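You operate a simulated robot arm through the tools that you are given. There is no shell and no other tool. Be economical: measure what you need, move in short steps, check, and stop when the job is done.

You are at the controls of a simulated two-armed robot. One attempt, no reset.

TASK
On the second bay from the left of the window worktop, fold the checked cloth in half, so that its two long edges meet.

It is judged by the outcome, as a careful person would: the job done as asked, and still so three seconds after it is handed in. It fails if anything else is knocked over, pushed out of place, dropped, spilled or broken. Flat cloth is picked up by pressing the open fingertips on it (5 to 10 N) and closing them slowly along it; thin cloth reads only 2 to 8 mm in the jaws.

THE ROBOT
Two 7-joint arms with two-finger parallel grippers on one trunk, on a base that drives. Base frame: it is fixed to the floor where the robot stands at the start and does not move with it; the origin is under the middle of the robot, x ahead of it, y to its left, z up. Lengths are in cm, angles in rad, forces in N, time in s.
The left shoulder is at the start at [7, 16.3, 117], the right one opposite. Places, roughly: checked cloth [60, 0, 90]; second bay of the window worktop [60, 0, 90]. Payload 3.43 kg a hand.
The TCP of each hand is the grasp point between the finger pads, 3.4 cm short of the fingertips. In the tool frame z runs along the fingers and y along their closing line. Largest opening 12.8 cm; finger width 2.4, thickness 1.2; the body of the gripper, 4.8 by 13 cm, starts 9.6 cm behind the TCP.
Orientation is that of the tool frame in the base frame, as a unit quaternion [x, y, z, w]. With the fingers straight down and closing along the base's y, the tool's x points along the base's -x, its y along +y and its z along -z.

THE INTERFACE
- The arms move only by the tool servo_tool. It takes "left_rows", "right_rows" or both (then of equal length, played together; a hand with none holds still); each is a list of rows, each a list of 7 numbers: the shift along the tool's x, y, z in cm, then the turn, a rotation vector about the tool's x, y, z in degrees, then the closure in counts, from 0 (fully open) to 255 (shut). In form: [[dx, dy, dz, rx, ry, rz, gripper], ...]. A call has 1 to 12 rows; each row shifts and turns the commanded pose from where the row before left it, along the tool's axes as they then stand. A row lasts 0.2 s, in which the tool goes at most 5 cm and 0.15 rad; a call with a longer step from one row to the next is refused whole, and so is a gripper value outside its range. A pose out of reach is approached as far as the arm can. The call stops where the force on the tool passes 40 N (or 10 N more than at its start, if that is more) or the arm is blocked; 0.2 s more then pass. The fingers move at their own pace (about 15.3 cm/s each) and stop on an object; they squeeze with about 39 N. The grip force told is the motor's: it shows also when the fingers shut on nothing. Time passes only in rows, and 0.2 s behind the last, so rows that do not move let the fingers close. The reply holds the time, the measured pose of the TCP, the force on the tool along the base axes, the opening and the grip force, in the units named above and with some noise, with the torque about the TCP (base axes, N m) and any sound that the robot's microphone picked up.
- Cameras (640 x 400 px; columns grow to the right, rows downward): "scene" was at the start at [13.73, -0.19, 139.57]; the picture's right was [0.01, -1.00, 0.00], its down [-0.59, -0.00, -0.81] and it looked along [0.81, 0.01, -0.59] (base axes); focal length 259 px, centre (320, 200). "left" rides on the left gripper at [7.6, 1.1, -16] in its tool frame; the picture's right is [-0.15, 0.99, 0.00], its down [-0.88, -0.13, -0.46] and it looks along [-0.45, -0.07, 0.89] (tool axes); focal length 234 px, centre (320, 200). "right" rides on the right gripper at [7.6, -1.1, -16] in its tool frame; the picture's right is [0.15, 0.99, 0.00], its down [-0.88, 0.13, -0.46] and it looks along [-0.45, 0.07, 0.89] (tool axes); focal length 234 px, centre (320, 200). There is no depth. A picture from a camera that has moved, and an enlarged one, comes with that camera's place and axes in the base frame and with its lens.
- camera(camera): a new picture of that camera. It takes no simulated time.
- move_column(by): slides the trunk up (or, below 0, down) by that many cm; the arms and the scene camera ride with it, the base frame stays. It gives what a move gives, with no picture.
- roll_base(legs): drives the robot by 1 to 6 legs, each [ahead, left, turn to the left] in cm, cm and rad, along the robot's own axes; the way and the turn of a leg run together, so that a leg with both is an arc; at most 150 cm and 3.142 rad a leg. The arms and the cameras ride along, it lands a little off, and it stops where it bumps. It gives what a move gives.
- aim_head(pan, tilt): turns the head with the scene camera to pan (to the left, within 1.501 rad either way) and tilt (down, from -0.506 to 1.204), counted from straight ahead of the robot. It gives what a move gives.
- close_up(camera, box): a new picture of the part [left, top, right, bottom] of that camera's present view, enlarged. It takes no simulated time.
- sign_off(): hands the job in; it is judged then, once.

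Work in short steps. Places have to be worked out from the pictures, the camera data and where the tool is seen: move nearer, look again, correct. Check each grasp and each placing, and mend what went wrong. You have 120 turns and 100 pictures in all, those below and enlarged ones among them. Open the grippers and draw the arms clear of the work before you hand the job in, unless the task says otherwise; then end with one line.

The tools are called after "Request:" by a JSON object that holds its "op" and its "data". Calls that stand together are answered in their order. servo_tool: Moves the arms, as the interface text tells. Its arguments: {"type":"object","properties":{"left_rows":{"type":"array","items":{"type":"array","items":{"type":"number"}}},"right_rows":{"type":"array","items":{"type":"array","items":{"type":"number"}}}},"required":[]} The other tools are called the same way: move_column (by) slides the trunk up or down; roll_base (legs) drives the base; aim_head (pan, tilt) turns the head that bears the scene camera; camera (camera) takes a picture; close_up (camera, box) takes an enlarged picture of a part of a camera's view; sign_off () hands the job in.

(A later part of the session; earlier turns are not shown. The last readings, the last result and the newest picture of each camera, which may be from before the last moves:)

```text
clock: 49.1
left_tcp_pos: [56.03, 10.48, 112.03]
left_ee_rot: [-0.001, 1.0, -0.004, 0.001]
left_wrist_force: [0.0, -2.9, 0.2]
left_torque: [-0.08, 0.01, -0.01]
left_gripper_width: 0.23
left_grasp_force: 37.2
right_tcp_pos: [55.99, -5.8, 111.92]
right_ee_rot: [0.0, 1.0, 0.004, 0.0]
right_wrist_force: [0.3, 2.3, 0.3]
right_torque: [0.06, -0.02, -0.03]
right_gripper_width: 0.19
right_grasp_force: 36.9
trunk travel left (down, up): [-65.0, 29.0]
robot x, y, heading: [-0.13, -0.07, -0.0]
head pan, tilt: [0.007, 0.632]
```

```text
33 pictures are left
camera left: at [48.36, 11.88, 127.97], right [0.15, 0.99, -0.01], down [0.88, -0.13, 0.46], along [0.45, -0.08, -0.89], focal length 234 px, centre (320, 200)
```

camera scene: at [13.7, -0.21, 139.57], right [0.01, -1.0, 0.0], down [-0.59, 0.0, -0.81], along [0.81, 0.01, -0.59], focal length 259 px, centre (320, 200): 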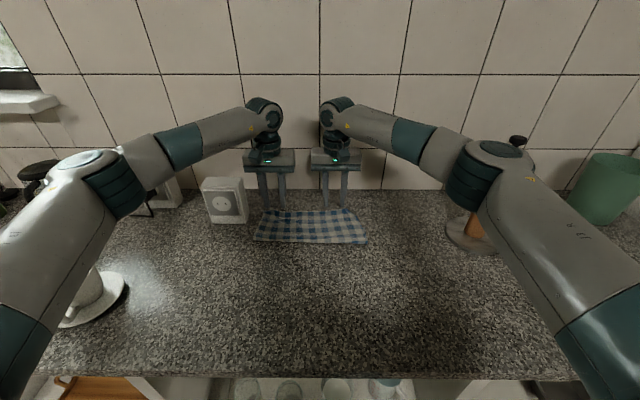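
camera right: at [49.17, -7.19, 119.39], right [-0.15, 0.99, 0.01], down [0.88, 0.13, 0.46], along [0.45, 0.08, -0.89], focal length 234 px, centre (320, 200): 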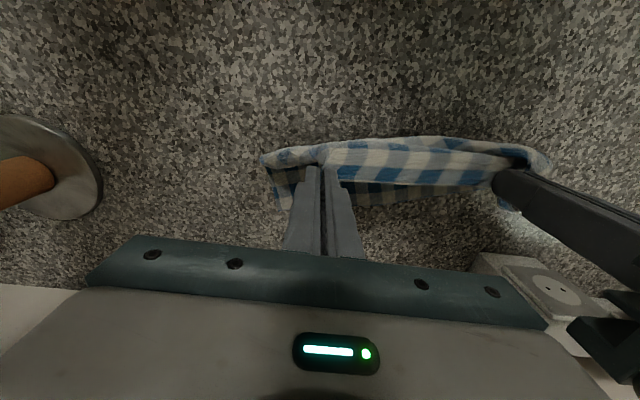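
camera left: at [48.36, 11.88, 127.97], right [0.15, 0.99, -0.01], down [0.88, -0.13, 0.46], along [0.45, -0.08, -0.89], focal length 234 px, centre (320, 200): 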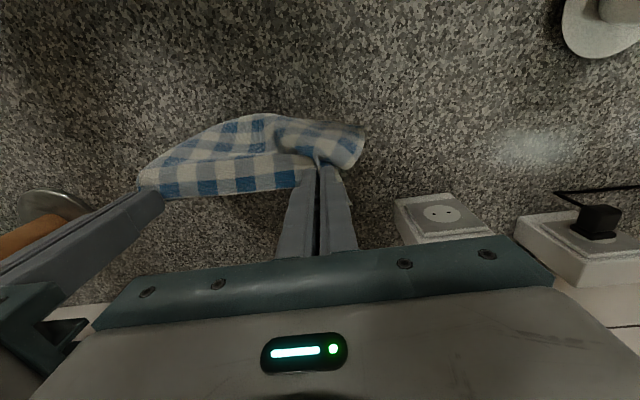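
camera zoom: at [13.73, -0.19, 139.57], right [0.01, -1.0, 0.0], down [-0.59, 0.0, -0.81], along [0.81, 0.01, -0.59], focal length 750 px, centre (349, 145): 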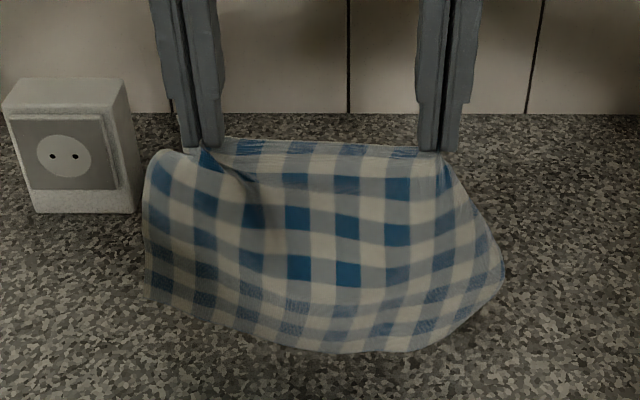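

The cloth hangs with a bulge toward me. I lift it 5 cm more to clear the counter, let it settle, then look.

Request:
{"op": "servo_tool", "data": {"left_rows": [[-0.5, 0, -1.5, 0, 0, 0, 255], [-0.5, 0, -1.5, 0, 0, 0, 255], [-0.5, 0, -1.5, 0, 0, 0, 255], [-0.5, 0, -1.5, 0, 0, 0, 255], [0, 0, 0, 0, 0, 0, 255], [0, 0, 0, 0, 0, 0, 255], [0, 0, 0, 0, 0, 0, 255], [0, 0, 0, 0, 0, 0, 255]], "right_rows": [[-0.5, 0, -1.5, 0, 0, 0, 255], [-0.5, 0, -1.5, 0, 0, 0, 255], [-0.5, 0, -1.5, 0, 0, 0, 255], [-0.5, 0, -1.5, 0, 0, 0, 255], [0, 0, 0, 0, 0, 0, 255], [0, 0, 0, 0, 0, 0, 255], [0, 0, 0, 0, 0, 0, 255], [0, 0, 0, 0, 0, 0, 255]]}}

Request:
{"op": "close_up", "data": {"camera": "scene", "box": [200, 150, 420, 288]}}

```text
clock: 50.9
left_tcp_pos: [58.03, 10.53, 117.92]
left_ee_rot: [0.0, 1.0, -0.004, 0.001]
left_wrist_force: [0.0, -3.3, 0.5]
left_torque: [-0.12, -0.03, -0.03]
left_gripper_width: 0.24
left_grasp_force: 36.8
right_tcp_pos: [57.97, -5.88, 117.96]
right_ee_rot: [-0.001, 1.0, 0.005, 0.001]
right_wrist_force: [-0.7, 4.1, -0.1]
right_torque: [0.11, 0.01, -0.03]
right_gripper_width: 0.19
right_grasp_force: 37.2
trunk travel left (down, up): [-65.0, 29.0]
robot x, y, heading: [0.29, -0.19, -0.002]
head pan, tilt: [0.007, 0.632]
```

```text
2.90 times, centred on (310, 219) of scene
camera zoom: at [13.76, -0.19, 139.56], right [0.01, -1.0, 0.0], down [-0.59, 0.0, -0.81], along [0.81, 0.01, -0.59], focal length 750 px, centre (349, 145)
```

zoom: 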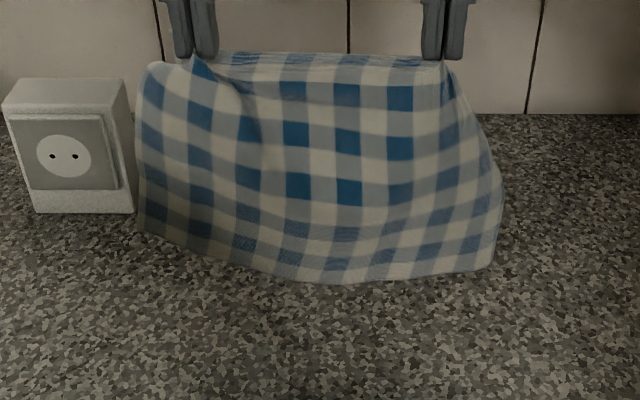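

It hangs freely. I move it forward 8 cm, then trail it down and back toward me so the lower half lies flat pointing to the wall.

Request:
{"op": "servo_tool", "data": {"left_rows": [[-1.5, 0, 0, 0, 0, 0, 255], [-2, 0, 0, 0, 0, 0, 255], [-2, 0, 0, 0, 0, 0, 255], [-1.5, 0, 0, 0, 0, 0, 255], [-1, 0, 0, 0, 0, 0, 255], [0, 0, 0, 0, 0, 0, 255], [0, 0, 0, 0, 0, 0, 255]], "right_rows": [[-1.5, 0, 0, 0, 0, 0, 255], [-2, 0, 0, 0, 0, 0, 255], [-2, 0, 0, 0, 0, 0, 255], [-1.5, 0, 0, 0, 0, 0, 255], [-1, 0, 0, 0, 0, 0, 255], [0, 0, 0, 0, 0, 0, 255], [0, 0, 0, 0, 0, 0, 255]]}}

Request:
{"op": "servo_tool", "data": {"left_rows": [[0.9, 0, 0.9, 0, 0, 0, 255], [1.1, 0, 0.9, 0, 0, 0, 255], [1.2, 0, 0.9, 0, 0, 0, 255], [1.2, 0, 0.9, 0, 0, 0, 255], [1.2, 0, 0.9, 0, 0, 0, 255], [1.2, 0, 0.9, 0, 0, 0, 255], [1.2, 0, 1, 0, 0, 0, 255], [1.2, 0, 1, 0, 0, 0, 255], [1.2, 0, 1, 0, 0, 0, 255], [1.2, 0, 1.1, 0, 0, 0, 255], [1.2, 0, 1.1, 0, 0, 0, 255], [1.2, 0, 1.1, 0, 0, 0, 255]], "right_rows": [[0.9, 0, 0.9, 0, 0, 0, 255], [1.1, 0, 0.9, 0, 0, 0, 255], [1.2, 0, 0.9, 0, 0, 0, 255], [1.2, 0, 0.9, 0, 0, 0, 255], [1.2, 0, 0.9, 0, 0, 0, 255], [1.2, 0, 0.9, 0, 0, 0, 255], [1.2, 0, 1, 0, 0, 0, 255], [1.2, 0, 1, 0, 0, 0, 255], [1.2, 0, 1, 0, 0, 0, 255], [1.2, 0, 1.1, 0, 0, 0, 255], [1.2, 0, 1.1, 0, 0, 0, 255], [1.2, 0, 1.1, 0, 0, 0, 255]]}}

Request:
{"op": "close_up", "data": {"camera": "scene", "box": [200, 150, 420, 288]}}

Request:
{"op": "camera", "data": {"camera": "left"}}

Request:
{"op": "camera", "data": {"camera": "right"}}

```text
clock: 52.5
left_tcp_pos: [65.92, 10.48, 118.08]
left_ee_rot: [0.0, 1.0, -0.004, 0.001]
left_wrist_force: [0.1, -3.4, 0.6]
left_torque: [-0.16, -0.01, -0.05]
left_gripper_width: 0.23
left_grasp_force: 37.0
right_tcp_pos: [66.13, -5.87, 117.87]
right_ee_rot: [-0.001, 1.0, 0.004, 0.002]
right_wrist_force: [-0.4, 5.0, -0.1]
right_torque: [0.09, -0.02, 0.0]
right_gripper_width: 0.22
right_grasp_force: 36.7
trunk travel left (down, up): [-65.0, 29.0]
robot x, y, heading: [0.29, -0.04, -0.002]
head pan, tilt: [0.007, 0.632]
```

```text
clock: 55.1
left_tcp_pos: [52.01, 10.38, 106.39]
left_ee_rot: [0.001, 1.0, -0.005, 0.001]
left_wrist_force: [0.2, -1.7, 1.0]
left_torque: [-0.04, 0.0, 0.01]
left_gripper_width: 0.18
left_grasp_force: 37.2
right_tcp_pos: [51.98, -5.75, 106.19]
right_ee_rot: [0.0, 1.0, 0.004, 0.0]
right_wrist_force: [0.7, 1.6, -0.7]
right_torque: [0.06, 0.01, -0.01]
right_gripper_width: 0.24
right_grasp_force: 36.5
trunk travel left (down, up): [-65.0, 29.0]
robot x, y, heading: [-0.09, 0.08, 0.001]
head pan, tilt: [0.007, 0.632]
```

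```text
2.90 times, centred on (310, 219) of scene
camera zoom: at [13.73, -0.2, 139.57], right [0.01, -1.0, 0.0], down [-0.59, 0.0, -0.81], along [0.81, 0.01, -0.59], focal length 750 px, centre (349, 145)
```

zoom: 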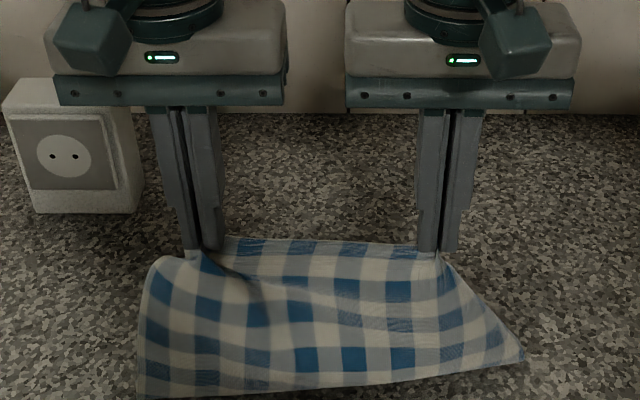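

```text
30 pictures are left
camera left: at [44.34, 11.85, 122.18], right [0.15, 0.99, -0.01], down [0.88, -0.13, 0.46], along [0.45, -0.08, -0.89], focal length 234 px, centre (320, 200)
```

left: 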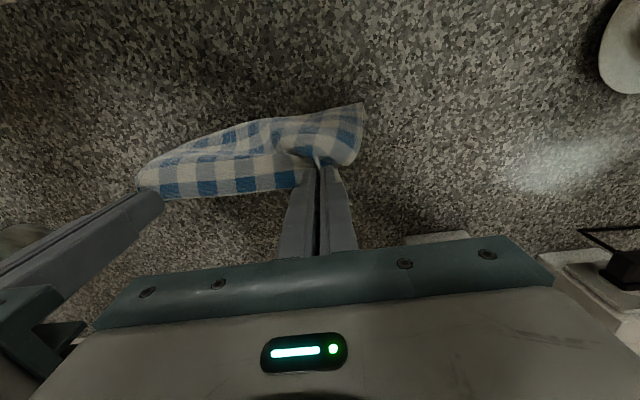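

```text
29 pictures are left
camera right: at [44.38, -7.07, 122.14], right [-0.15, 0.99, 0.01], down [0.88, 0.13, 0.46], along [0.45, 0.08, -0.89], focal length 234 px, centre (320, 200)
```

right: 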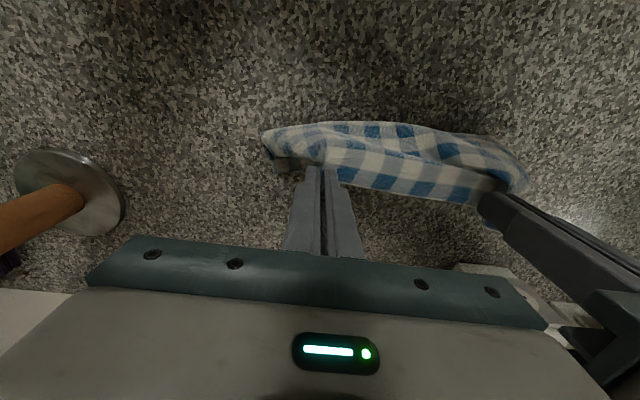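

The cloth prefers to hang toward me and slides easily, so I go with it: I move the hands forward while lowering, so it lies flat trailing toward the robot with the held edge at the wall side.

Request:
{"op": "servo_tool", "data": {"left_rows": [[-1.0, 0, 0.6, 0, 0, 0, 255], [-1.4, 0, 0.9, 0, 0, 0, 255], [-1.4, 0, 1.0, 0, 0, 0, 255], [-1.4, 0, 1.0, 0, 0, 0, 255], [-1.4, 0, 1.0, 0, 0, 0, 255], [-1.4, 0, 1.1, 0, 0, 0, 255], [-1.4, 0, 1.1, 0, 0, 0, 255], [-1.4, 0, 1.1, 0, 0, 0, 255], [-1.4, 0, 1.1, 0, 0, 0, 255], [-1.4, 0, 1.1, 0, 0, 0, 255], [-1.4, 0, 1.0, 0, 0, 0, 255], [-1.4, 0, 1.0, 0, 0, 0, 255]], "right_rows": [[-1.0, 0, 0.6, 0, 0, 0, 255], [-1.4, 0, 0.9, 0, 0, 0, 255], [-1.4, 0, 1.0, 0, 0, 0, 255], [-1.4, 0, 1.0, 0, 0, 0, 255], [-1.4, 0, 1.0, 0, 0, 0, 255], [-1.4, 0, 1.1, 0, 0, 0, 255], [-1.4, 0, 1.1, 0, 0, 0, 255], [-1.4, 0, 1.1, 0, 0, 0, 255], [-1.4, 0, 1.1, 0, 0, 0, 255], [-1.4, 0, 1.1, 0, 0, 0, 255], [-1.4, 0, 1.0, 0, 0, 0, 255], [-1.4, 0, 1.0, 0, 0, 0, 255]]}}

Request:
{"op": "close_up", "data": {"camera": "scene", "box": [200, 170, 420, 308]}}

```text
clock: 57.7
left_tcp_pos: [68.58, 10.43, 94.27]
left_ee_rot: [0.002, 1.0, -0.005, 0.0]
left_wrist_force: [0.1, 0.7, -0.4]
left_torque: [-0.01, 0.04, -0.01]
left_gripper_width: 0.23
left_grasp_force: 36.8
right_tcp_pos: [68.43, -5.67, 94.16]
right_ee_rot: [-0.001, 1.0, 0.004, 0.001]
right_wrist_force: [-0.4, 1.5, -0.5]
right_torque: [0.0, 0.03, 0.0]
right_gripper_width: 0.21
right_grasp_force: 36.5
trunk travel left (down, up): [-65.0, 29.0]
robot x, y, heading: [-0.27, 0.25, -0.004]
head pan, tilt: [0.007, 0.632]
```

```text
2.90 times, centred on (310, 239) of scene
camera zoom: at [13.83, -0.18, 139.56], right [0.01, -1.0, 0.0], down [-0.59, 0.0, -0.81], along [0.81, 0.01, -0.59], focal length 750 px, centre (349, 87)
```

zoom: 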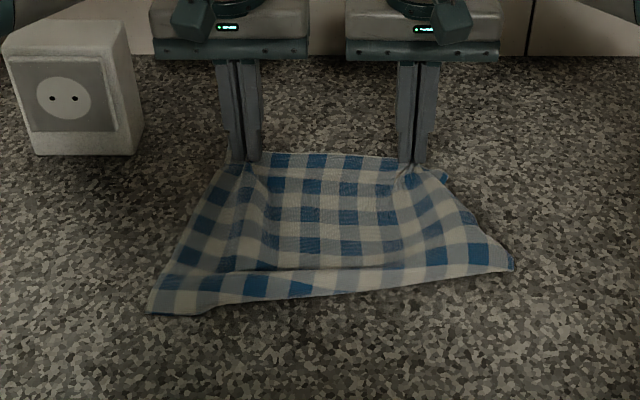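

The near side looks tucked under a bit (only five blue rows visible). Dragging it forward should unroll that tuck; I pull 7 cm toward the wall slowly.

Request:
{"op": "servo_tool", "data": {"left_rows": [[-1.0, 0, 0, 0, 0, 0, 255], [-1, 0, 0, 0, 0, 0, 255], [-1, 0, 0, 0, 0, 0, 255], [-1, 0, 0, 0, 0, 0, 255], [-1, 0, 0, 0, 0, 0, 255], [-1, 0, 0, 0, 0, 0, 255], [-1, 0, 0, 0, 0, 0, 255], [0, 0, 0, 0, 0, 0, 255]], "right_rows": [[-1.0, 0, 0, 0, 0, 0, 255], [-1, 0, 0, 0, 0, 0, 255], [-1, 0, 0, 0, 0, 0, 255], [-1, 0, 0, 0, 0, 0, 255], [-1, 0, 0, 0, 0, 0, 255], [-1, 0, 0, 0, 0, 0, 255], [-1, 0, 0, 0, 0, 0, 255], [0, 0, 0, 0, 0, 0, 255]]}}

Request:
{"op": "close_up", "data": {"camera": "scene", "box": [200, 170, 420, 308]}}

```text
clock: 59.5
left_tcp_pos: [75.53, 10.22, 94.32]
left_ee_rot: [0.0, 1.0, -0.004, 0.0]
left_wrist_force: [0.7, -0.4, 0.4]
left_torque: [-0.01, 0.03, -0.06]
left_gripper_width: 0.24
left_grasp_force: 36.6
right_tcp_pos: [75.53, -5.7, 94.29]
right_ee_rot: [-0.001, 1.0, 0.003, 0.0]
right_wrist_force: [0.0, 0.8, 0.2]
right_torque: [0.03, -0.01, -0.02]
right_gripper_width: 0.22
right_grasp_force: 36.8
trunk travel left (down, up): [-65.0, 29.0]
robot x, y, heading: [-0.08, 0.05, 0.002]
head pan, tilt: [0.007, 0.632]
```

```text
2.90 times, centred on (310, 239) of scene
camera zoom: at [13.72, -0.2, 139.57], right [0.01, -1.0, 0.0], down [-0.59, 0.0, -0.81], along [0.81, 0.01, -0.59], focal length 750 px, centre (349, 87)
```

zoom: 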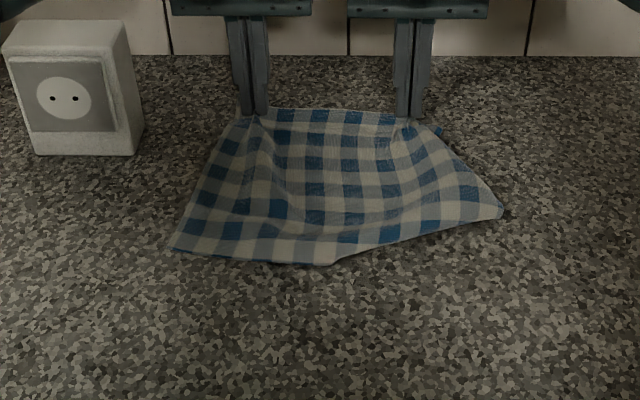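

The left half has unrolled; the right near corner is still tucked. I lift the cloth fully clear, bring it back over x≈50, let it settle and lay it out again with more forward travel.

Request:
{"op": "servo_tool", "data": {"left_rows": [[0, 0, -2.5, 0, 0, 0, 255], [1, 0, -2.5, 0, 0, 0, 255], [2, 0, -2.5, 0, 0, 0, 255], [2.5, 0, -2.5, 0, 0, 0, 255], [2.5, 0, -2.5, 0, 0, 0, 255], [2.5, 0, -2.5, 0, 0, 0, 255], [2.5, 0, -2.5, 0, 0, 0, 255], [2.5, 0, -2.5, 0, 0, 0, 255], [2.5, 0, -2.5, 0, 0, 0, 255], [2.5, 0, -2, 0, 0, 0, 255], [2.5, 0, 0, 0, 0, 0, 255], [2, 0, 0, 0, 0, 0, 255]], "right_rows": [[0, 0, -2.5, 0, 0, 0, 255], [1, 0, -2.5, 0, 0, 0, 255], [2, 0, -2.5, 0, 0, 0, 255], [2.5, 0, -2.5, 0, 0, 0, 255], [2.5, 0, -2.5, 0, 0, 0, 255], [2.5, 0, -2.5, 0, 0, 0, 255], [2.5, 0, -2.5, 0, 0, 0, 255], [2.5, 0, -2.5, 0, 0, 0, 255], [2.5, 0, -2.5, 0, 0, 0, 255], [2.5, 0, -2, 0, 0, 0, 255], [2.5, 0, 0, 0, 0, 0, 255], [2, 0, 0, 0, 0, 0, 255]]}}

Request:
{"op": "servo_tool", "data": {"left_rows": [[0, 0, 0, 0, 0, 0, 255], [0, 0, 0, 0, 0, 0, 255], [0, 0, 0, 0, 0, 0, 255], [0, 0, 0, 0, 0, 0, 255], [0, 0, 0, 0, 0, 0, 255]], "right_rows": [[0, 0, 0, 0, 0, 0, 255], [0, 0, 0, 0, 0, 0, 255], [0, 0, 0, 0, 0, 0, 255], [0, 0, 0, 0, 0, 0, 255], [0, 0, 0, 0, 0, 0, 255]]}}

Request:
{"op": "camera", "data": {"camera": "scene"}}

```text
clock: 62.1
left_tcp_pos: [50.29, 10.41, 118.88]
left_ee_rot: [0.0, 1.0, -0.005, 0.001]
left_wrist_force: [-0.9, -2.7, 0.4]
left_torque: [-0.08, -0.02, -0.02]
left_gripper_width: 0.24
left_grasp_force: 37.1
right_tcp_pos: [50.26, -5.96, 118.65]
right_ee_rot: [-0.002, 1.0, 0.005, 0.0]
right_wrist_force: [0.6, 3.5, -0.2]
right_torque: [0.08, -0.04, -0.01]
right_gripper_width: 0.22
right_grasp_force: 36.8
trunk travel left (down, up): [-65.0, 29.0]
robot x, y, heading: [-0.09, 0.44, 0.002]
head pan, tilt: [0.007, 0.632]
```

```text
clock: 63.3
left_tcp_pos: [50.37, 10.5, 118.81]
left_ee_rot: [0.001, 1.0, -0.004, 0.001]
left_wrist_force: [-0.1, -2.3, -0.4]
left_torque: [-0.08, 0.02, -0.02]
left_gripper_width: 0.24
left_grasp_force: 37.2
right_tcp_pos: [50.45, -5.9, 118.71]
right_ee_rot: [-0.001, 1.0, 0.005, 0.001]
right_wrist_force: [0.5, 3.2, -0.1]
right_torque: [0.12, 0.01, -0.04]
right_gripper_width: 0.2
right_grasp_force: 36.8
trunk travel left (down, up): [-65.0, 29.0]
robot x, y, heading: [-0.2, -0.11, 0.0]
head pan, tilt: [0.007, 0.632]
```

```text
26 pictures are left
camera scene: at [13.74, -0.19, 139.57], right [0.01, -1.0, 0.0], down [-0.59, 0.0, -0.81], along [0.81, 0.01, -0.59], focal length 259 px, centre (320, 200)
```

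scene: 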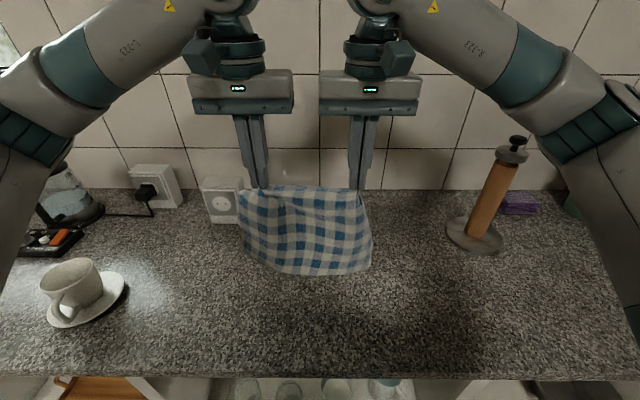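

It hangs clean. I lay it down again, moving forward steadily while lowering.

Request:
{"op": "servo_tool", "data": {"left_rows": [[-0.8, 0, 0.6, 0, 0, 0, 255], [-1.1, 0, 0.8, 0, 0, 0, 255], [-1.1, 0, 0.8, 0, 0, 0, 255], [-1.1, 0, 0.9, 0, 0, 0, 255], [-1.1, 0, 0.9, 0, 0, 0, 255], [-1.1, 0, 0.9, 0, 0, 0, 255], [-1.1, 0, 1, 0, 0, 0, 255], [-1.1, 0, 1, 0, 0, 0, 255], [-1.1, 0, 1, 0, 0, 0, 255], [-1.1, 0, 1, 0, 0, 0, 255], [-1.1, 0, 1, 0, 0, 0, 255], [-1.1, 0, 1, 0, 0, 0, 255]], "right_rows": [[-0.8, 0, 0.6, 0, 0, 0, 255], [-1.1, 0, 0.8, 0, 0, 0, 255], [-1.1, 0, 0.8, 0, 0, 0, 255], [-1.1, 0, 0.9, 0, 0, 0, 255], [-1.1, 0, 0.9, 0, 0, 0, 255], [-1.1, 0, 0.9, 0, 0, 0, 255], [-1.1, 0, 1, 0, 0, 0, 255], [-1.1, 0, 1, 0, 0, 0, 255], [-1.1, 0, 1, 0, 0, 0, 255], [-1.1, 0, 1, 0, 0, 0, 255], [-1.1, 0, 1, 0, 0, 0, 255], [-1.1, 0, 1, 0, 0, 0, 255]]}}

Request:
{"op": "servo_tool", "data": {"left_rows": [[-1.1, 0, 1.1, 0, 0, 0, 255], [-1.1, 0, 1.1, 0, 0, 0, 255], [-1.1, 0, 1.1, 0, 0, 0, 255], [-1.1, 0, 1.2, 0, 0, 0, 255], [-1.1, 0, 1.2, 0, 0, 0, 255], [-1.1, 0, 1.2, 0, 0, 0, 255], [-1.1, 0, 1.2, 0, 0, 0, 255], [-1.1, 0, 1.2, 0, 0, 0, 255], [-1.1, 0, 1.2, 0, 0, 0, 255], [-1.1, 0, 1.2, 0, 0, 0, 255], [-0.8, 0, 1.2, 0, 0, 0, 255], [0, 0, 0.6, 0, 0, 0, 255]], "right_rows": [[-1.1, 0, 1.1, 0, 0, 0, 255], [-1.1, 0, 1.1, 0, 0, 0, 255], [-1.1, 0, 1.1, 0, 0, 0, 255], [-1.1, 0, 1.2, 0, 0, 0, 255], [-1.1, 0, 1.2, 0, 0, 0, 255], [-1.1, 0, 1.2, 0, 0, 0, 255], [-1.1, 0, 1.2, 0, 0, 0, 255], [-1.1, 0, 1.2, 0, 0, 0, 255], [-1.1, 0, 1.2, 0, 0, 0, 255], [-1.1, 0, 1.2, 0, 0, 0, 255], [-0.8, 0, 1.2, 0, 0, 0, 255], [0, 0, 0.6, 0, 0, 0, 255]]}}

Request:
{"op": "close_up", "data": {"camera": "scene", "box": [200, 170, 420, 308]}}

```text
clock: 65.9
left_tcp_pos: [63.47, 10.33, 107.92]
left_ee_rot: [0.001, 1.0, -0.004, 0.0]
left_wrist_force: [0.1, -1.4, 0.3]
left_torque: [-0.06, 0.06, -0.02]
left_gripper_width: 0.24
left_grasp_force: 36.6
right_tcp_pos: [63.42, -5.79, 107.81]
right_ee_rot: [-0.001, 1.0, 0.004, 0.0]
right_wrist_force: [-0.4, 1.6, 0.3]
right_torque: [0.0, 0.01, -0.01]
right_gripper_width: 0.24
right_grasp_force: 37.2
trunk travel left (down, up): [-65.0, 29.0]
robot x, y, heading: [-0.09, -0.0, 0.002]
head pan, tilt: [0.007, 0.632]
```

```text
clock: 68.5
left_tcp_pos: [75.24, 10.14, 94.51]
left_ee_rot: [0.002, 1.0, -0.004, 0.001]
left_wrist_force: [-0.6, 0.2, 0.4]
left_torque: [-0.04, -0.02, 0.04]
left_gripper_width: 0.22
left_grasp_force: 36.5
right_tcp_pos: [75.01, -5.61, 94.35]
right_ee_rot: [-0.001, 1.0, 0.004, 0.0]
right_wrist_force: [0.0, 0.4, -0.1]
right_torque: [-0.01, -0.01, 0.05]
right_gripper_width: 0.21
right_grasp_force: 36.9
trunk travel left (down, up): [-65.0, 29.0]
robot x, y, heading: [0.07, 0.15, -0.001]
head pan, tilt: [0.007, 0.632]
```

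```text
2.90 times, centred on (310, 239) of scene
camera zoom: at [13.74, -0.19, 139.57], right [0.01, -1.0, 0.0], down [-0.59, 0.0, -0.81], along [0.81, 0.01, -0.59], focal length 750 px, centre (349, 87)
```

zoom: 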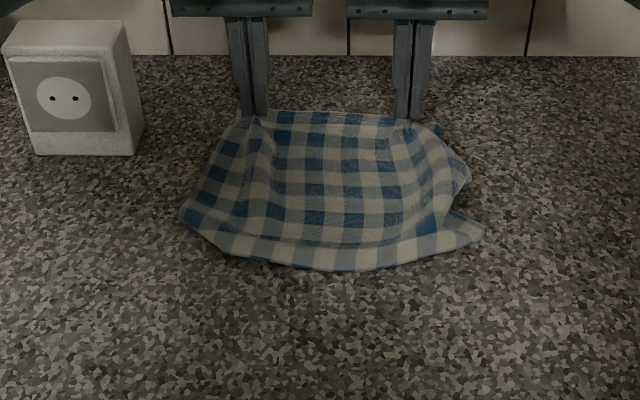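

The near edge is fully out now, with some wrinkles. I lower to the counter and open slowly so the gathered corners spread, then rise and take a look from above.

Request:
{"op": "servo_tool", "data": {"left_rows": [[0, 0, 0.4, 0, 0, 0, 255], [0, 0, 0.4, 0, 0, 0, 255], [0, 0, 0, 0, 0, 0, 240], [0, 0, 0, 0, 0, 0, 225], [0, 0, 0, 0, 0, 0, 210], [0, 0, 0, 0, 0, 0, 195], [0, 0, 0, 0, 0, 0, 180], [0, 0, 0, 0, 0, 0, 165], [0, 0, 0, 0, 0, 0, 150], [0, 0, -1, 0, 0, 0, 150], [0, 0, -3, 0, 0, 0, 150], [0, 0, -4, 0, 0, 0, 150]], "right_rows": [[0, 0, 0.4, 0, 0, 0, 255], [0, 0, 0.4, 0, 0, 0, 255], [0, 0, 0, 0, 0, 0, 240], [0, 0, 0, 0, 0, 0, 225], [0, 0, 0, 0, 0, 0, 210], [0, 0, 0, 0, 0, 0, 195], [0, 0, 0, 0, 0, 0, 180], [0, 0, 0, 0, 0, 0, 165], [0, 0, 0, 0, 0, 0, 150], [0, 0, -1, 0, 0, 0, 150], [0, 0, -3, 0, 0, 0, 150], [0, 0, -4, 0, 0, 0, 150]]}}

Request:
{"op": "servo_tool", "data": {"left_rows": [[0, 0, -4, 0, 0, 0, 150], [3, 0, -3, 0, 0, 0, 150], [4, 0, 0, 0, 0, 0, 150], [4, 0, 0, 0, 0, 0, 150]], "right_rows": [[0, 0, -4, 0, 0, 0, 150], [3, -2, -3, 0, 0, 0, 150], [4, -2, 0, 0, 0, 0, 150], [4, -2, 0, 0, 0, 0, 150]]}}

Request:
{"op": "close_up", "data": {"camera": "scene", "box": [200, 170, 420, 308]}}

```text
clock: 71.1
left_tcp_pos: [74.99, 10.26, 101.81]
left_ee_rot: [0.001, 1.0, -0.005, 0.001]
left_wrist_force: [0.2, -0.1, -0.1]
left_torque: [0.01, -0.03, -0.01]
left_gripper_width: 5.27
left_grasp_force: 0.1
right_tcp_pos: [75.05, -5.75, 101.67]
right_ee_rot: [-0.001, 1.0, 0.005, 0.001]
right_wrist_force: [0.6, -0.2, 1.1]
right_torque: [-0.03, -0.05, 0.0]
right_gripper_width: 5.28
right_grasp_force: 0.0
trunk travel left (down, up): [-65.0, 29.0]
robot x, y, heading: [0.09, 0.23, 0.002]
head pan, tilt: [0.007, 0.632]
```

```text
clock: 72.1
left_tcp_pos: [63.93, 10.39, 108.69]
left_ee_rot: [0.002, 1.0, -0.003, 0.002]
left_wrist_force: [-1.2, 0.2, -0.4]
left_torque: [-0.01, -0.07, 0.0]
left_gripper_width: 5.27
left_grasp_force: 0.1
right_tcp_pos: [63.84, -11.74, 108.71]
right_ee_rot: [-0.001, 1.0, 0.004, 0.002]
right_wrist_force: [-0.6, 0.1, 0.5]
right_torque: [-0.01, -0.05, 0.0]
right_gripper_width: 5.28
right_grasp_force: 0.0
trunk travel left (down, up): [-65.0, 29.0]
robot x, y, heading: [0.3, 0.06, 0.001]
head pan, tilt: [0.007, 0.632]
```

```text
2.90 times, centred on (310, 239) of scene
camera zoom: at [13.47, -0.28, 139.61], right [0.01, -1.0, 0.0], down [-0.59, 0.0, -0.81], along [0.81, 0.01, -0.59], focal length 750 px, centre (349, 87)
```

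zoom: 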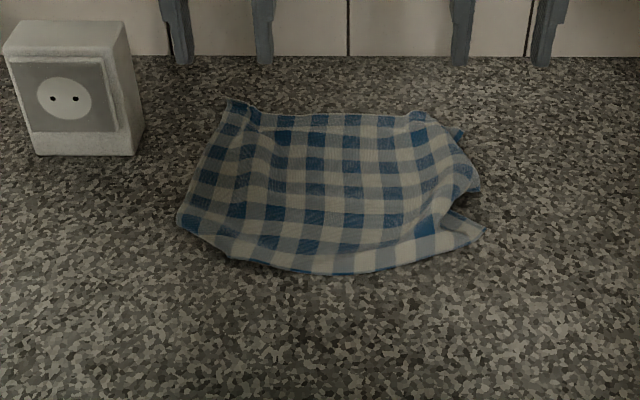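

The cloth is nearly flat (near edge x≈55, far ≈77); near-left corner is tucked diagonally and the right side has a pleat. Lifting the near edge by inner grips will free these, so I position for gripping at y≈9 and y≈−6.3.

Request:
{"op": "servo_tool", "data": {"left_rows": [[2.4, -0.5, 1, 0, 0, 0, 165], [2.4, -0.5, 3, 0, 0, 0, 165], [2.2, -0.4, 3, 0, 0, 0, 165], [0, 0, 3, 0, 0, 0, 165], [0, 0, 2.7, 0, 0, 0, 165], [0, 0, 0, 0, 0, 0, 165]], "right_rows": [[2.0, 1.8, 1, 0, 0, 0, 165], [2.0, 1.8, 3, 0, 0, 0, 165], [1.8, 1.8, 3, 0, 0, 0, 165], [0, 0, 3, 0, 0, 0, 165], [0, 0, 2.7, 0, 0, 0, 165], [0, 0, 0, 0, 0, 0, 165]]}}

Request:
{"op": "camera", "data": {"camera": "left"}}

Request:
{"op": "camera", "data": {"camera": "right"}}

```text
clock: 73.5
left_tcp_pos: [57.23, 8.87, 95.88]
left_ee_rot: [0.001, 1.0, -0.005, 0.002]
left_wrist_force: [0.2, -0.5, -0.1]
left_torque: [-0.03, -0.04, 0.04]
left_gripper_width: 4.51
left_grasp_force: 0.1
right_tcp_pos: [58.2, -6.24, 95.8]
right_ee_rot: [-0.001, 1.0, 0.004, 0.0]
right_wrist_force: [-0.9, -0.1, 0.2]
right_torque: [0.01, 0.02, 0.02]
right_gripper_width: 4.52
right_grasp_force: 0.1
trunk travel left (down, up): [-65.0, 29.0]
robot x, y, heading: [0.39, -0.05, 0.001]
head pan, tilt: [0.007, 0.632]
```

```text
23 pictures are left
camera left: at [49.46, 10.31, 111.79], right [0.15, 0.99, -0.01], down [0.88, -0.13, 0.46], along [0.45, -0.08, -0.89], focal length 234 px, centre (320, 200)
```

left: 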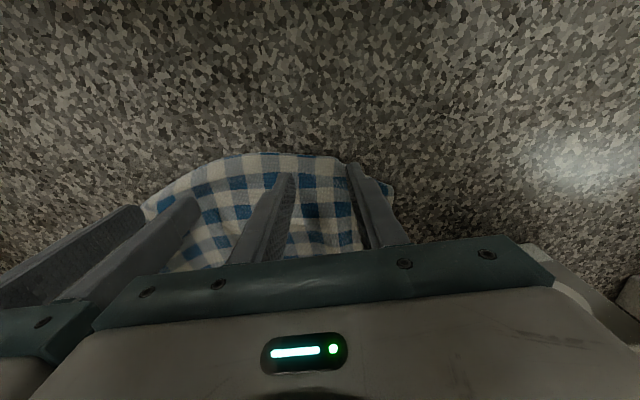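

```text
22 pictures are left
camera right: at [50.56, -7.56, 111.77], right [-0.15, 0.99, 0.01], down [0.88, 0.13, 0.46], along [0.45, 0.07, -0.89], focal length 234 px, centre (320, 200)
```

right: 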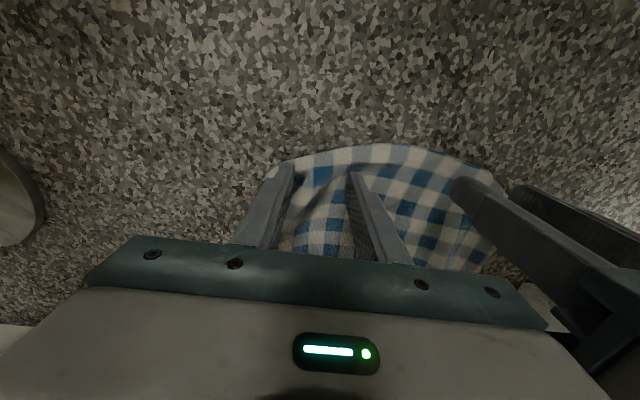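

Hems are at x≈55.6 (left) and ≈56.2 (right) under the fingers; I shift both slightly toward me and lower to light contact.

Request:
{"op": "servo_tool", "data": {"left_rows": [[0.8, 0, 0.6, 0, 0, 0, 165], [0, 0, 0.8, 0, 0, 0, 165], [0, 0, 0.5, 0, 0, 0, 165], [0, 0, 0.35, 0, 0, 0, 165], [0, 0, 0.05, 0, 0, 0, 165], [0, 0, 0, 0, 0, 0, 165]], "right_rows": [[1.2, 0, 0.6, 0, 0, 0, 165], [0, 0, 0.8, 0, 0, 0, 165], [0, 0, 0.5, 0, 0, 0, 165], [0, 0, 0.3, 0, 0, 0, 165], [0, 0, 0.05, 0, 0, 0, 165], [0, 0, 0, 0, 0, 0, 165]]}}

```text
clock: 74.9
left_tcp_pos: [56.38, 8.92, 93.63]
left_ee_rot: [0.002, 1.0, -0.005, 0.001]
left_wrist_force: [0.1, 0.4, -0.2]
left_torque: [0.0, 0.01, 0.02]
left_gripper_width: 4.5
left_grasp_force: 0.0
right_tcp_pos: [57.13, -6.25, 93.59]
right_ee_rot: [-0.001, 1.0, 0.004, 0.001]
right_wrist_force: [0.7, -0.2, 5.6]
right_torque: [-0.19, -0.1, 0.01]
right_gripper_width: 4.52
right_grasp_force: 0.0
trunk travel left (down, up): [-65.0, 29.0]
robot x, y, heading: [-0.08, -0.14, 0.0]
head pan, tilt: [0.007, 0.632]
```

Right touches; I lower the left a bit more.

Request:
{"op": "servo_tool", "data": {"left_rows": [[0, 0, 0.12, 0, 0, 0, 165], [0, 0, 0.06, 0, 0, 0, 165], [0, 0, 0, 0, 0, 0, 165]], "right_rows": [[0, 0, 0.03, 0, 0, 0, 165], [0, 0, 0, 0, 0, 0, 165], [0, 0, 0, 0, 0, 0, 165]]}}

```text
clock: 75.7
left_tcp_pos: [56.25, 8.86, 93.59]
left_ee_rot: [0.001, 1.0, -0.004, 0.001]
left_wrist_force: [2.3, 0.1, 9.7]
left_torque: [0.23, -0.12, -0.05]
left_gripper_width: 4.52
left_grasp_force: 0.1
right_tcp_pos: [57.09, -6.24, 93.59]
right_ee_rot: [0.0, 1.0, 0.004, 0.002]
right_wrist_force: [1.8, -0.6, 5.6]
right_torque: [-0.12, -0.1, 0.02]
right_gripper_width: 4.51
right_grasp_force: 0.1
trunk travel left (down, up): [-65.0, 29.0]
robot x, y, heading: [-0.06, -0.24, -0.006]
head pan, tilt: [0.007, 0.632]
```

Both press 6–10 N. Closing slowly, then a lift of 5 cm.

Request:
{"op": "servo_tool", "data": {"left_rows": [[0, 0, 0, 0, 0, 0, 173], [0, 0, 0, 0, 0, 0, 181], [0, 0, 0, 0, 0, 0, 189], [0, 0, 0, 0, 0, 0, 197], [0, 0, 0, 0, 0, 0, 205], [0, 0, 0, 0, 0, 0, 213], [0, 0, 0, 0, 0, 0, 221], [0, 0, 0, 0, 0, 0, 229], [0, 0, 0, 0, 0, 0, 237], [0, 0, 0, 0, 0, 0, 246], [0, 0, 0, 0, 0, 0, 255], [0, 0, 0, 0, 0, 0, 255]], "right_rows": [[0, 0, 0.02, 0, 0, 0, 173], [0, 0, 0, 0, 0, 0, 181], [0, 0, 0, 0, 0, 0, 189], [0, 0, 0, 0, 0, 0, 197], [0, 0, 0, 0, 0, 0, 205], [0, 0, 0, 0, 0, 0, 213], [0, 0, 0, 0, 0, 0, 221], [0, 0, 0, 0, 0, 0, 229], [0, 0, 0, 0, 0, 0, 237], [0, 0, 0, 0, 0, 0, 246], [0, 0, 0, 0, 0, 0, 255], [0, 0, 0, 0, 0, 0, 255]]}}

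Request:
{"op": "servo_tool", "data": {"left_rows": [[0, 0, -1, 0, 0, 0, 255], [0, 0, -1, 0, 0, 0, 255], [0, 0, -1.5, 0, 0, 0, 255], [0, 0, -1.5, 0, 0, 0, 255], [0, 0, 0, 0, 0, 0, 255]], "right_rows": [[0, 0, -1, 0, 0, 0, 255], [0, 0, -1, 0, 0, 0, 255], [0, 0, -1.5, 0, 0, 0, 255], [0, 0, -1.5, 0, 0, 0, 255], [0, 0, 0, 0, 0, 0, 255]]}}

Request:
{"op": "close_up", "data": {"camera": "scene", "box": [200, 170, 420, 308]}}

```text
clock: 78.3
left_tcp_pos: [56.32, 9.01, 93.6]
left_ee_rot: [0.001, 1.0, -0.005, 0.002]
left_wrist_force: [0.2, 1.6, 12.3]
left_torque: [0.08, -0.12, 0.01]
left_gripper_width: 0.0
left_grasp_force: 33.0
right_tcp_pos: [57.08, -6.29, 93.51]
right_ee_rot: [-0.001, 1.0, 0.004, 0.002]
right_wrist_force: [-0.4, -0.4, 5.2]
right_torque: [-0.05, -0.03, 0.01]
right_gripper_width: 0.23
right_grasp_force: 37.1
trunk travel left (down, up): [-65.0, 29.0]
robot x, y, heading: [-0.05, -0.06, -0.001]
head pan, tilt: [0.007, 0.632]
```

```text
clock: 79.5
left_tcp_pos: [56.29, 8.91, 98.36]
left_ee_rot: [0.0, 1.0, -0.004, 0.001]
left_wrist_force: [-0.4, 0.8, 0.1]
left_torque: [0.03, 0.03, 0.04]
left_gripper_width: 0.01
left_grasp_force: 33.0
right_tcp_pos: [57.27, -6.25, 98.42]
right_ee_rot: [-0.001, 1.0, 0.004, 0.001]
right_wrist_force: [0.1, 0.3, 0.8]
right_torque: [-0.02, 0.04, 0.02]
right_gripper_width: 0.2
right_grasp_force: 37.2
trunk travel left (down, up): [-65.0, 29.0]
robot x, y, heading: [0.18, 0.13, -0.002]
head pan, tilt: [0.007, 0.632]
```

```text
2.90 times, centred on (310, 239) of scene
camera zoom: at [13.78, -0.19, 139.56], right [0.01, -1.0, 0.0], down [-0.59, 0.0, -0.81], along [0.81, 0.01, -0.59], focal length 750 px, centre (349, 87)
```

zoom: 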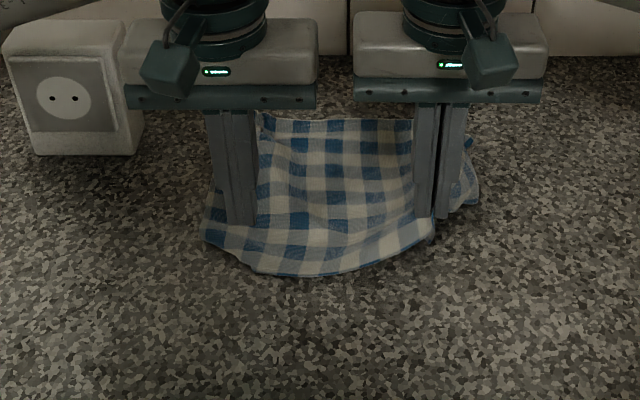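

Right holds, left slipped. I open the left, and look at where its hem lies.

Request:
{"op": "servo_tool", "data": {"left_rows": [[0, 0, 0.5, 0, 0, 0, 200], [0, 0, 1, 0, 0, 0, 150], [0, 0, 0.5, 0, 0, 0, 150], [0, 0, 0, 0, 0, 0, 150]]}}

Request:
{"op": "close_up", "data": {"camera": "left", "box": [180, 80, 440, 242]}}

```text
clock: 80.5
left_tcp_pos: [56.43, 8.82, 96.42]
left_ee_rot: [0.001, 1.0, -0.005, 0.0]
left_wrist_force: [0.0, 0.1, -0.9]
left_torque: [0.03, -0.01, -0.02]
left_gripper_width: 5.27
left_grasp_force: 0.0
right_tcp_pos: [57.12, -6.21, 98.42]
right_ee_rot: [-0.001, 1.0, 0.004, 0.001]
right_wrist_force: [0.5, 0.6, -0.7]
right_torque: [-0.01, 0.05, -0.02]
right_gripper_width: 0.25
right_grasp_force: 36.6
trunk travel left (down, up): [-65.0, 29.0]
robot x, y, heading: [0.3, -0.42, 0.005]
head pan, tilt: [0.007, 0.632]
```

```text
2.46 times, centred on (310, 161) of left
camera zoom: at [48.66, 10.32, 112.32], right [0.15, 0.99, -0.01], down [0.88, -0.13, 0.46], along [0.45, -0.08, -0.89], focal length 576 px, centre (345, 296)
```

zoom: 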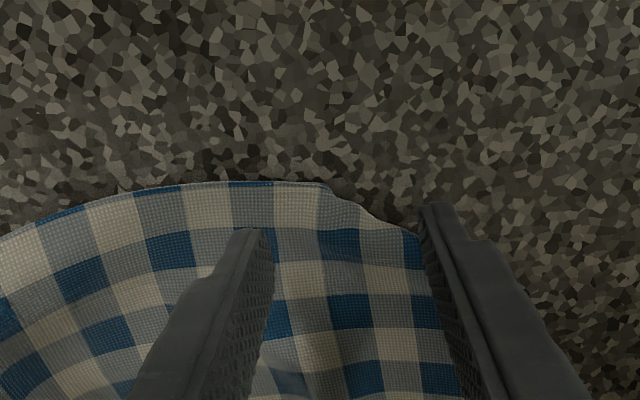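

The true hem continues only up to y≈8, where the tuck begins. I shift the left hand to y≈7.5, x≈55.3 (right hand 1 cm outward for clearance) and lower.

Request:
{"op": "servo_tool", "data": {"left_rows": [[0.5, -0.7, 0, 0, 0, 0, 155], [0.5, -0.6, 0.5, 0, 0, 0, 155], [0, 0, 1, 0, 0, 0, 155], [0, 0, 0.8, 0, 0, 0, 155], [0, 0, 0.4, 0, 0, 0, 155], [0, 0, 0.15, 0, 0, 0, 155], [0, 0, 0, 0, 0, 0, 155]], "right_rows": [[0, -0.5, 0, 0, 0, 0, 255], [0, -0.5, 0, 0, 0, 0, 255], [0, 0, 0, 0, 0, 0, 255], [0, 0, 0, 0, 0, 0, 255], [0, 0, 0, 0, 0, 0, 255], [0, 0, 0, 0, 0, 0, 255], [0, 0, 0, 0, 0, 0, 255]]}}

Request:
{"op": "close_up", "data": {"camera": "left", "box": [180, 80, 440, 242]}}

```text
clock: 82.1
left_tcp_pos: [55.34, 7.67, 93.63]
left_ee_rot: [0.001, 1.0, -0.004, 0.001]
left_wrist_force: [0.1, -0.9, 0.3]
left_torque: [0.0, -0.02, 0.01]
left_gripper_width: 5.03
left_grasp_force: 0.1
right_tcp_pos: [57.19, -7.19, 98.45]
right_ee_rot: [-0.001, 1.0, 0.004, 0.0]
right_wrist_force: [-0.8, 0.0, -1.3]
right_torque: [0.02, -0.02, -0.03]
right_gripper_width: 0.23
right_grasp_force: 37.3
trunk travel left (down, up): [-65.0, 29.0]
robot x, y, heading: [0.27, 0.19, 0.003]
head pan, tilt: [0.007, 0.632]
```

```text
2.46 times, centred on (310, 161) of left
camera zoom: at [47.68, 9.0, 109.5], right [0.15, 0.99, -0.01], down [0.88, -0.13, 0.46], along [0.45, -0.08, -0.89], focal length 576 px, centre (345, 296)
```

zoom: 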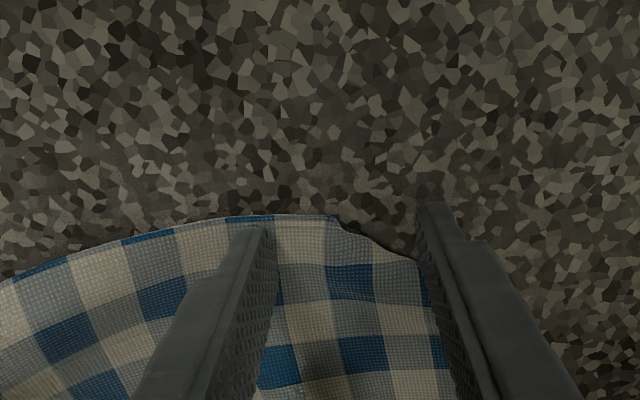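

The hem end is right at the middle of the jaws; I shift 0.5 cm further inward, press, and close slowly.

Request:
{"op": "servo_tool", "data": {"left_rows": [[-0.3, -0.5, 0, 0, 0, 0, 160], [0, 0, 0.14, 0, 0, 0, 165], [0, 0, 0.06, 0, 0, 0, 172], [0, 0, 0, 0, 0, 0, 181], [0, 0, 0, 0, 0, 0, 190], [0, 0, 0, 0, 0, 0, 199], [0, 0, 0, 0, 0, 0, 208], [0, 0, 0, 0, 0, 0, 217], [0, 0, 0, 0, 0, 0, 226], [0, 0, 0, 0, 0, 0, 236], [0, 0, 0, 0, 0, 0, 255], [0, 0, 0, 0, 0, 0, 255]]}}

```text
clock: 84.7
left_tcp_pos: [55.57, 7.08, 93.6]
left_ee_rot: [0.002, 1.0, -0.005, 0.002]
left_wrist_force: [1.4, -8.3, 16.0]
left_torque: [-0.44, 0.02, 0.02]
left_gripper_width: 0.29
left_grasp_force: 37.6
right_tcp_pos: [57.03, -7.25, 98.56]
right_ee_rot: [-0.001, 1.0, 0.005, 0.001]
right_wrist_force: [0.0, 7.3, -3.1]
right_torque: [0.28, -0.01, -0.06]
right_gripper_width: 0.25
right_grasp_force: 37.4
trunk travel left (down, up): [-65.0, 29.0]
robot x, y, heading: [-0.1, 0.18, -0.0]
head pan, tilt: [0.007, 0.632]
```

Left grips now (2.9 mm) with the hem taut between hands. I ease the tension and lift both to let the corners hang free.

Request:
{"op": "servo_tool", "data": {"left_rows": [[0, -0.2, -1.5, 0, 0, 0, 255], [0, 0, -1.5, 0, 0, 0, 255], [0.4, 0, -1.8, 0, 0, 0, 255], [0.4, 0, -1.5, 0, 0, 0, 255], [0, 0, -1.5, 0, 0, 0, 255], [0, 0, -1.5, 0, 0, 0, 255], [0, 0, -1.5, 0, 0, 0, 255], [0, 0, 0, 0, 0, 0, 255], [0, 0, 0, 0, 0, 0, 255]], "right_rows": [[0, 0.2, 0, 0, 0, 0, 255], [0.5, 0, 0, 0, 0, 0, 255], [0.6, 0, 0, 0, 0, 0, 255], [0.6, 0, -1.4, 0, 0, 0, 255], [0.4, 0, -1.5, 0, 0, 0, 255], [0, 0, -1.5, 0, 0, 0, 255], [0, 0, -1.5, 0, 0, 0, 255], [0, 0, 0, 0, 0, 0, 255], [0, 0, 0, 0, 0, 0, 255]]}}

Request:
{"op": "close_up", "data": {"camera": "scene", "box": [200, 150, 420, 288]}}

```text
clock: 86.7
left_tcp_pos: [54.78, 6.98, 104.17]
left_ee_rot: [0.0, 1.0, -0.005, 0.002]
left_wrist_force: [0.4, -0.8, 0.8]
left_torque: [0.0, -0.03, -0.03]
left_gripper_width: 0.27
left_grasp_force: 37.2
right_tcp_pos: [54.92, -7.23, 104.39]
right_ee_rot: [-0.001, 1.0, 0.004, 0.002]
right_wrist_force: [-0.4, -0.2, 0.3]
right_torque: [-0.01, -0.01, -0.01]
right_gripper_width: 0.26
right_grasp_force: 36.9
trunk travel left (down, up): [-65.0, 29.0]
robot x, y, heading: [0.11, -0.08, 0.001]
head pan, tilt: [0.007, 0.632]
```

```text
2.90 times, centred on (310, 219) of scene
camera zoom: at [13.72, -0.19, 139.57], right [0.01, -1.0, 0.0], down [-0.59, 0.0, -0.81], along [0.81, 0.01, -0.59], focal length 750 px, centre (349, 145)
```

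zoom: 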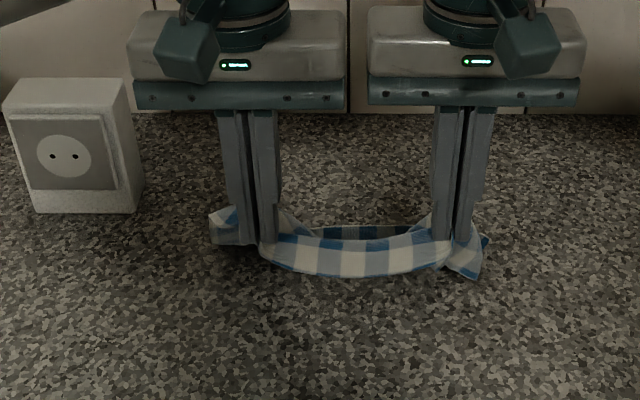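

Corners hang free now. I spread the hands until the hem is lightly taut and draw back toward the robot while lowering, to straighten the cloth flat.

Request:
{"op": "servo_tool", "data": {"left_rows": [[0.5, 0.3, 0.3, 0, 0, 0, 255], [0.8, 0.3, 0.8, 0, 0, 0, 255], [0.9, 0.2, 1, 0, 0, 0, 255], [0.9, 0, 1, 0, 0, 0, 255], [0.9, 0, 1, 0, 0, 0, 255], [0.9, 0, 1, 0, 0, 0, 255], [0.9, 0, 1, 0, 0, 0, 255], [0.9, 0, 1, 0, 0, 0, 255], [0.9, 0, 1, 0, 0, 0, 255], [0.9, 0, 1, 0, 0, 0, 255], [0.9, 0, 0.7, 0, 0, 0, 255]], "right_rows": [[0.5, -0.3, 0.3, 0, 0, 0, 255], [0.8, -0.3, 0.8, 0, 0, 0, 255], [0.9, -0.2, 1, 0, 0, 0, 255], [0.9, 0, 1, 0, 0, 0, 255], [0.9, 0, 1, 0, 0, 0, 255], [0.9, 0, 1, 0, 0, 0, 255], [0.9, 0, 1, 0, 0, 0, 255], [0.9, 0, 1, 0, 0, 0, 255], [0.9, 0, 1, 0, 0, 0, 255], [0.9, 0, 1, 0, 0, 0, 255], [0.9, 0, 0.9, 0, 0, 0, 255]]}}

Request:
{"op": "close_up", "data": {"camera": "scene", "box": [200, 170, 420, 308]}}

```text
clock: 89.1
left_tcp_pos: [45.41, 7.68, 94.46]
left_ee_rot: [0.0, 1.0, -0.005, 0.001]
left_wrist_force: [-1.3, -14.0, -0.7]
left_torque: [-0.52, 0.02, -0.03]
left_gripper_width: 0.27
left_grasp_force: 37.5
right_tcp_pos: [45.55, -7.79, 94.47]
right_ee_rot: [-0.001, 1.0, 0.004, 0.001]
right_wrist_force: [0.6, 14.3, 0.3]
right_torque: [0.52, -0.01, -0.07]
right_gripper_width: 0.21
right_grasp_force: 36.5
trunk travel left (down, up): [-65.0, 29.0]
robot x, y, heading: [-0.1, -0.09, 0.005]
head pan, tilt: [0.007, 0.632]
```

```text
2.90 times, centred on (310, 239) of scene
camera zoom: at [13.72, -0.2, 139.57], right [0.01, -1.0, 0.0], down [-0.59, 0.0, -0.81], along [0.81, 0.01, -0.59], focal length 750 px, centre (349, 87)
```

zoom: 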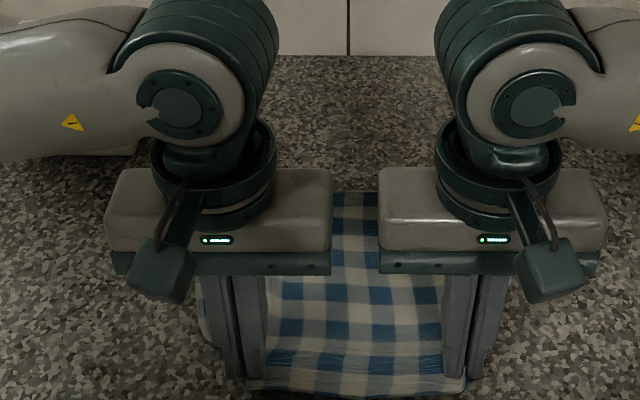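

The middle lies flat. I relax the tension, set down, open slowly, and lift away to view the whole cloth.

Request:
{"op": "servo_tool", "data": {"left_rows": [[0, -0.3, 0.4, 0, 0, 0, 255], [0, 0, 0.4, 0, 0, 0, 255], [0, 0, 0, 0, 0, 0, 240], [0, 0, 0, 0, 0, 0, 225], [0, 0, 0, 0, 0, 0, 210], [0, 0, 0, 0, 0, 0, 195], [0, 0, 0, 0, 0, 0, 180], [0, 0, 0, 0, 0, 0, 165], [0, 0, 0, 0, 0, 0, 150], [0, 0, -1, 0, 0, 0, 150], [0, 0, -3, 0, 0, 0, 150], [0, 0, -4, 0, 0, 0, 150]], "right_rows": [[0, 0.3, 0.4, 0, 0, 0, 255], [0, 0, 0.4, 0, 0, 0, 255], [0, 0, 0, 0, 0, 0, 240], [0, 0, 0, 0, 0, 0, 225], [0, 0, 0, 0, 0, 0, 210], [0, 0, 0, 0, 0, 0, 195], [0, 0, 0, 0, 0, 0, 180], [0, 0, 0, 0, 0, 0, 165], [0, 0, 0, 0, 0, 0, 150], [0, 0, -1, 0, 0, 0, 150], [0, 0, -3, 0, 0, 0, 150], [0, 0, -4, 0, 0, 0, 150]]}}

Request:
{"op": "servo_tool", "data": {"left_rows": [[0, 4, -2, 0, 0, 0, 150], [0, 4, -2, 0, 0, 0, 150], [0, 4, 0, 0, 0, 0, 150], [0, 4, 0, 0, 0, 0, 150]], "right_rows": [[0, -4, -2, 0, 0, 0, 150], [0, -4, -2, 0, 0, 0, 150], [0, -4, 0, 0, 0, 0, 150], [0, -4, 0, 0, 0, 0, 150]]}}

Request:
{"op": "close_up", "data": {"camera": "scene", "box": [200, 190, 420, 328]}}

```text
clock: 91.7
left_tcp_pos: [45.49, 7.48, 101.72]
left_ee_rot: [0.002, 1.0, -0.004, 0.001]
left_wrist_force: [-0.4, 0.1, 0.3]
left_torque: [-0.03, -0.01, -0.01]
left_gripper_width: 5.29
left_grasp_force: 0.1
right_tcp_pos: [45.35, -7.54, 101.51]
right_ee_rot: [-0.001, 1.0, 0.004, 0.001]
right_wrist_force: [-0.8, -0.2, -0.3]
right_torque: [0.0, -0.04, 0.01]
right_gripper_width: 5.26
right_grasp_force: 0.1
trunk travel left (down, up): [-65.0, 29.0]
robot x, y, heading: [0.03, -0.18, 0.002]
head pan, tilt: [0.007, 0.632]
```

```text
clock: 92.7
left_tcp_pos: [45.27, 23.7, 105.61]
left_ee_rot: [0.002, 1.0, -0.004, 0.002]
left_wrist_force: [-0.4, 0.2, 0.0]
left_torque: [-0.04, -0.01, -0.02]
left_gripper_width: 5.28
left_grasp_force: 0.1
right_tcp_pos: [45.4, -23.65, 105.72]
right_ee_rot: [0.0, 1.0, 0.004, 0.002]
right_wrist_force: [-0.8, -0.9, 2.0]
right_torque: [0.01, -0.03, 0.01]
right_gripper_width: 5.26
right_grasp_force: 0.0
trunk travel left (down, up): [-65.0, 29.0]
robot x, y, heading: [0.13, -0.17, 0.006]
head pan, tilt: [0.007, 0.632]
```

```text
2.90 times, centred on (310, 259) of scene
camera zoom: at [13.5, -0.2, 139.6], right [0.01, -1.0, 0.0], down [-0.59, 0.0, -0.81], along [0.81, 0.01, -0.59], focal length 750 px, centre (349, 29)
```

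zoom: 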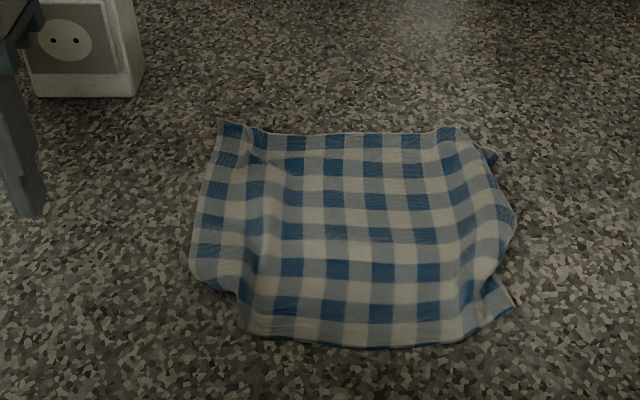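

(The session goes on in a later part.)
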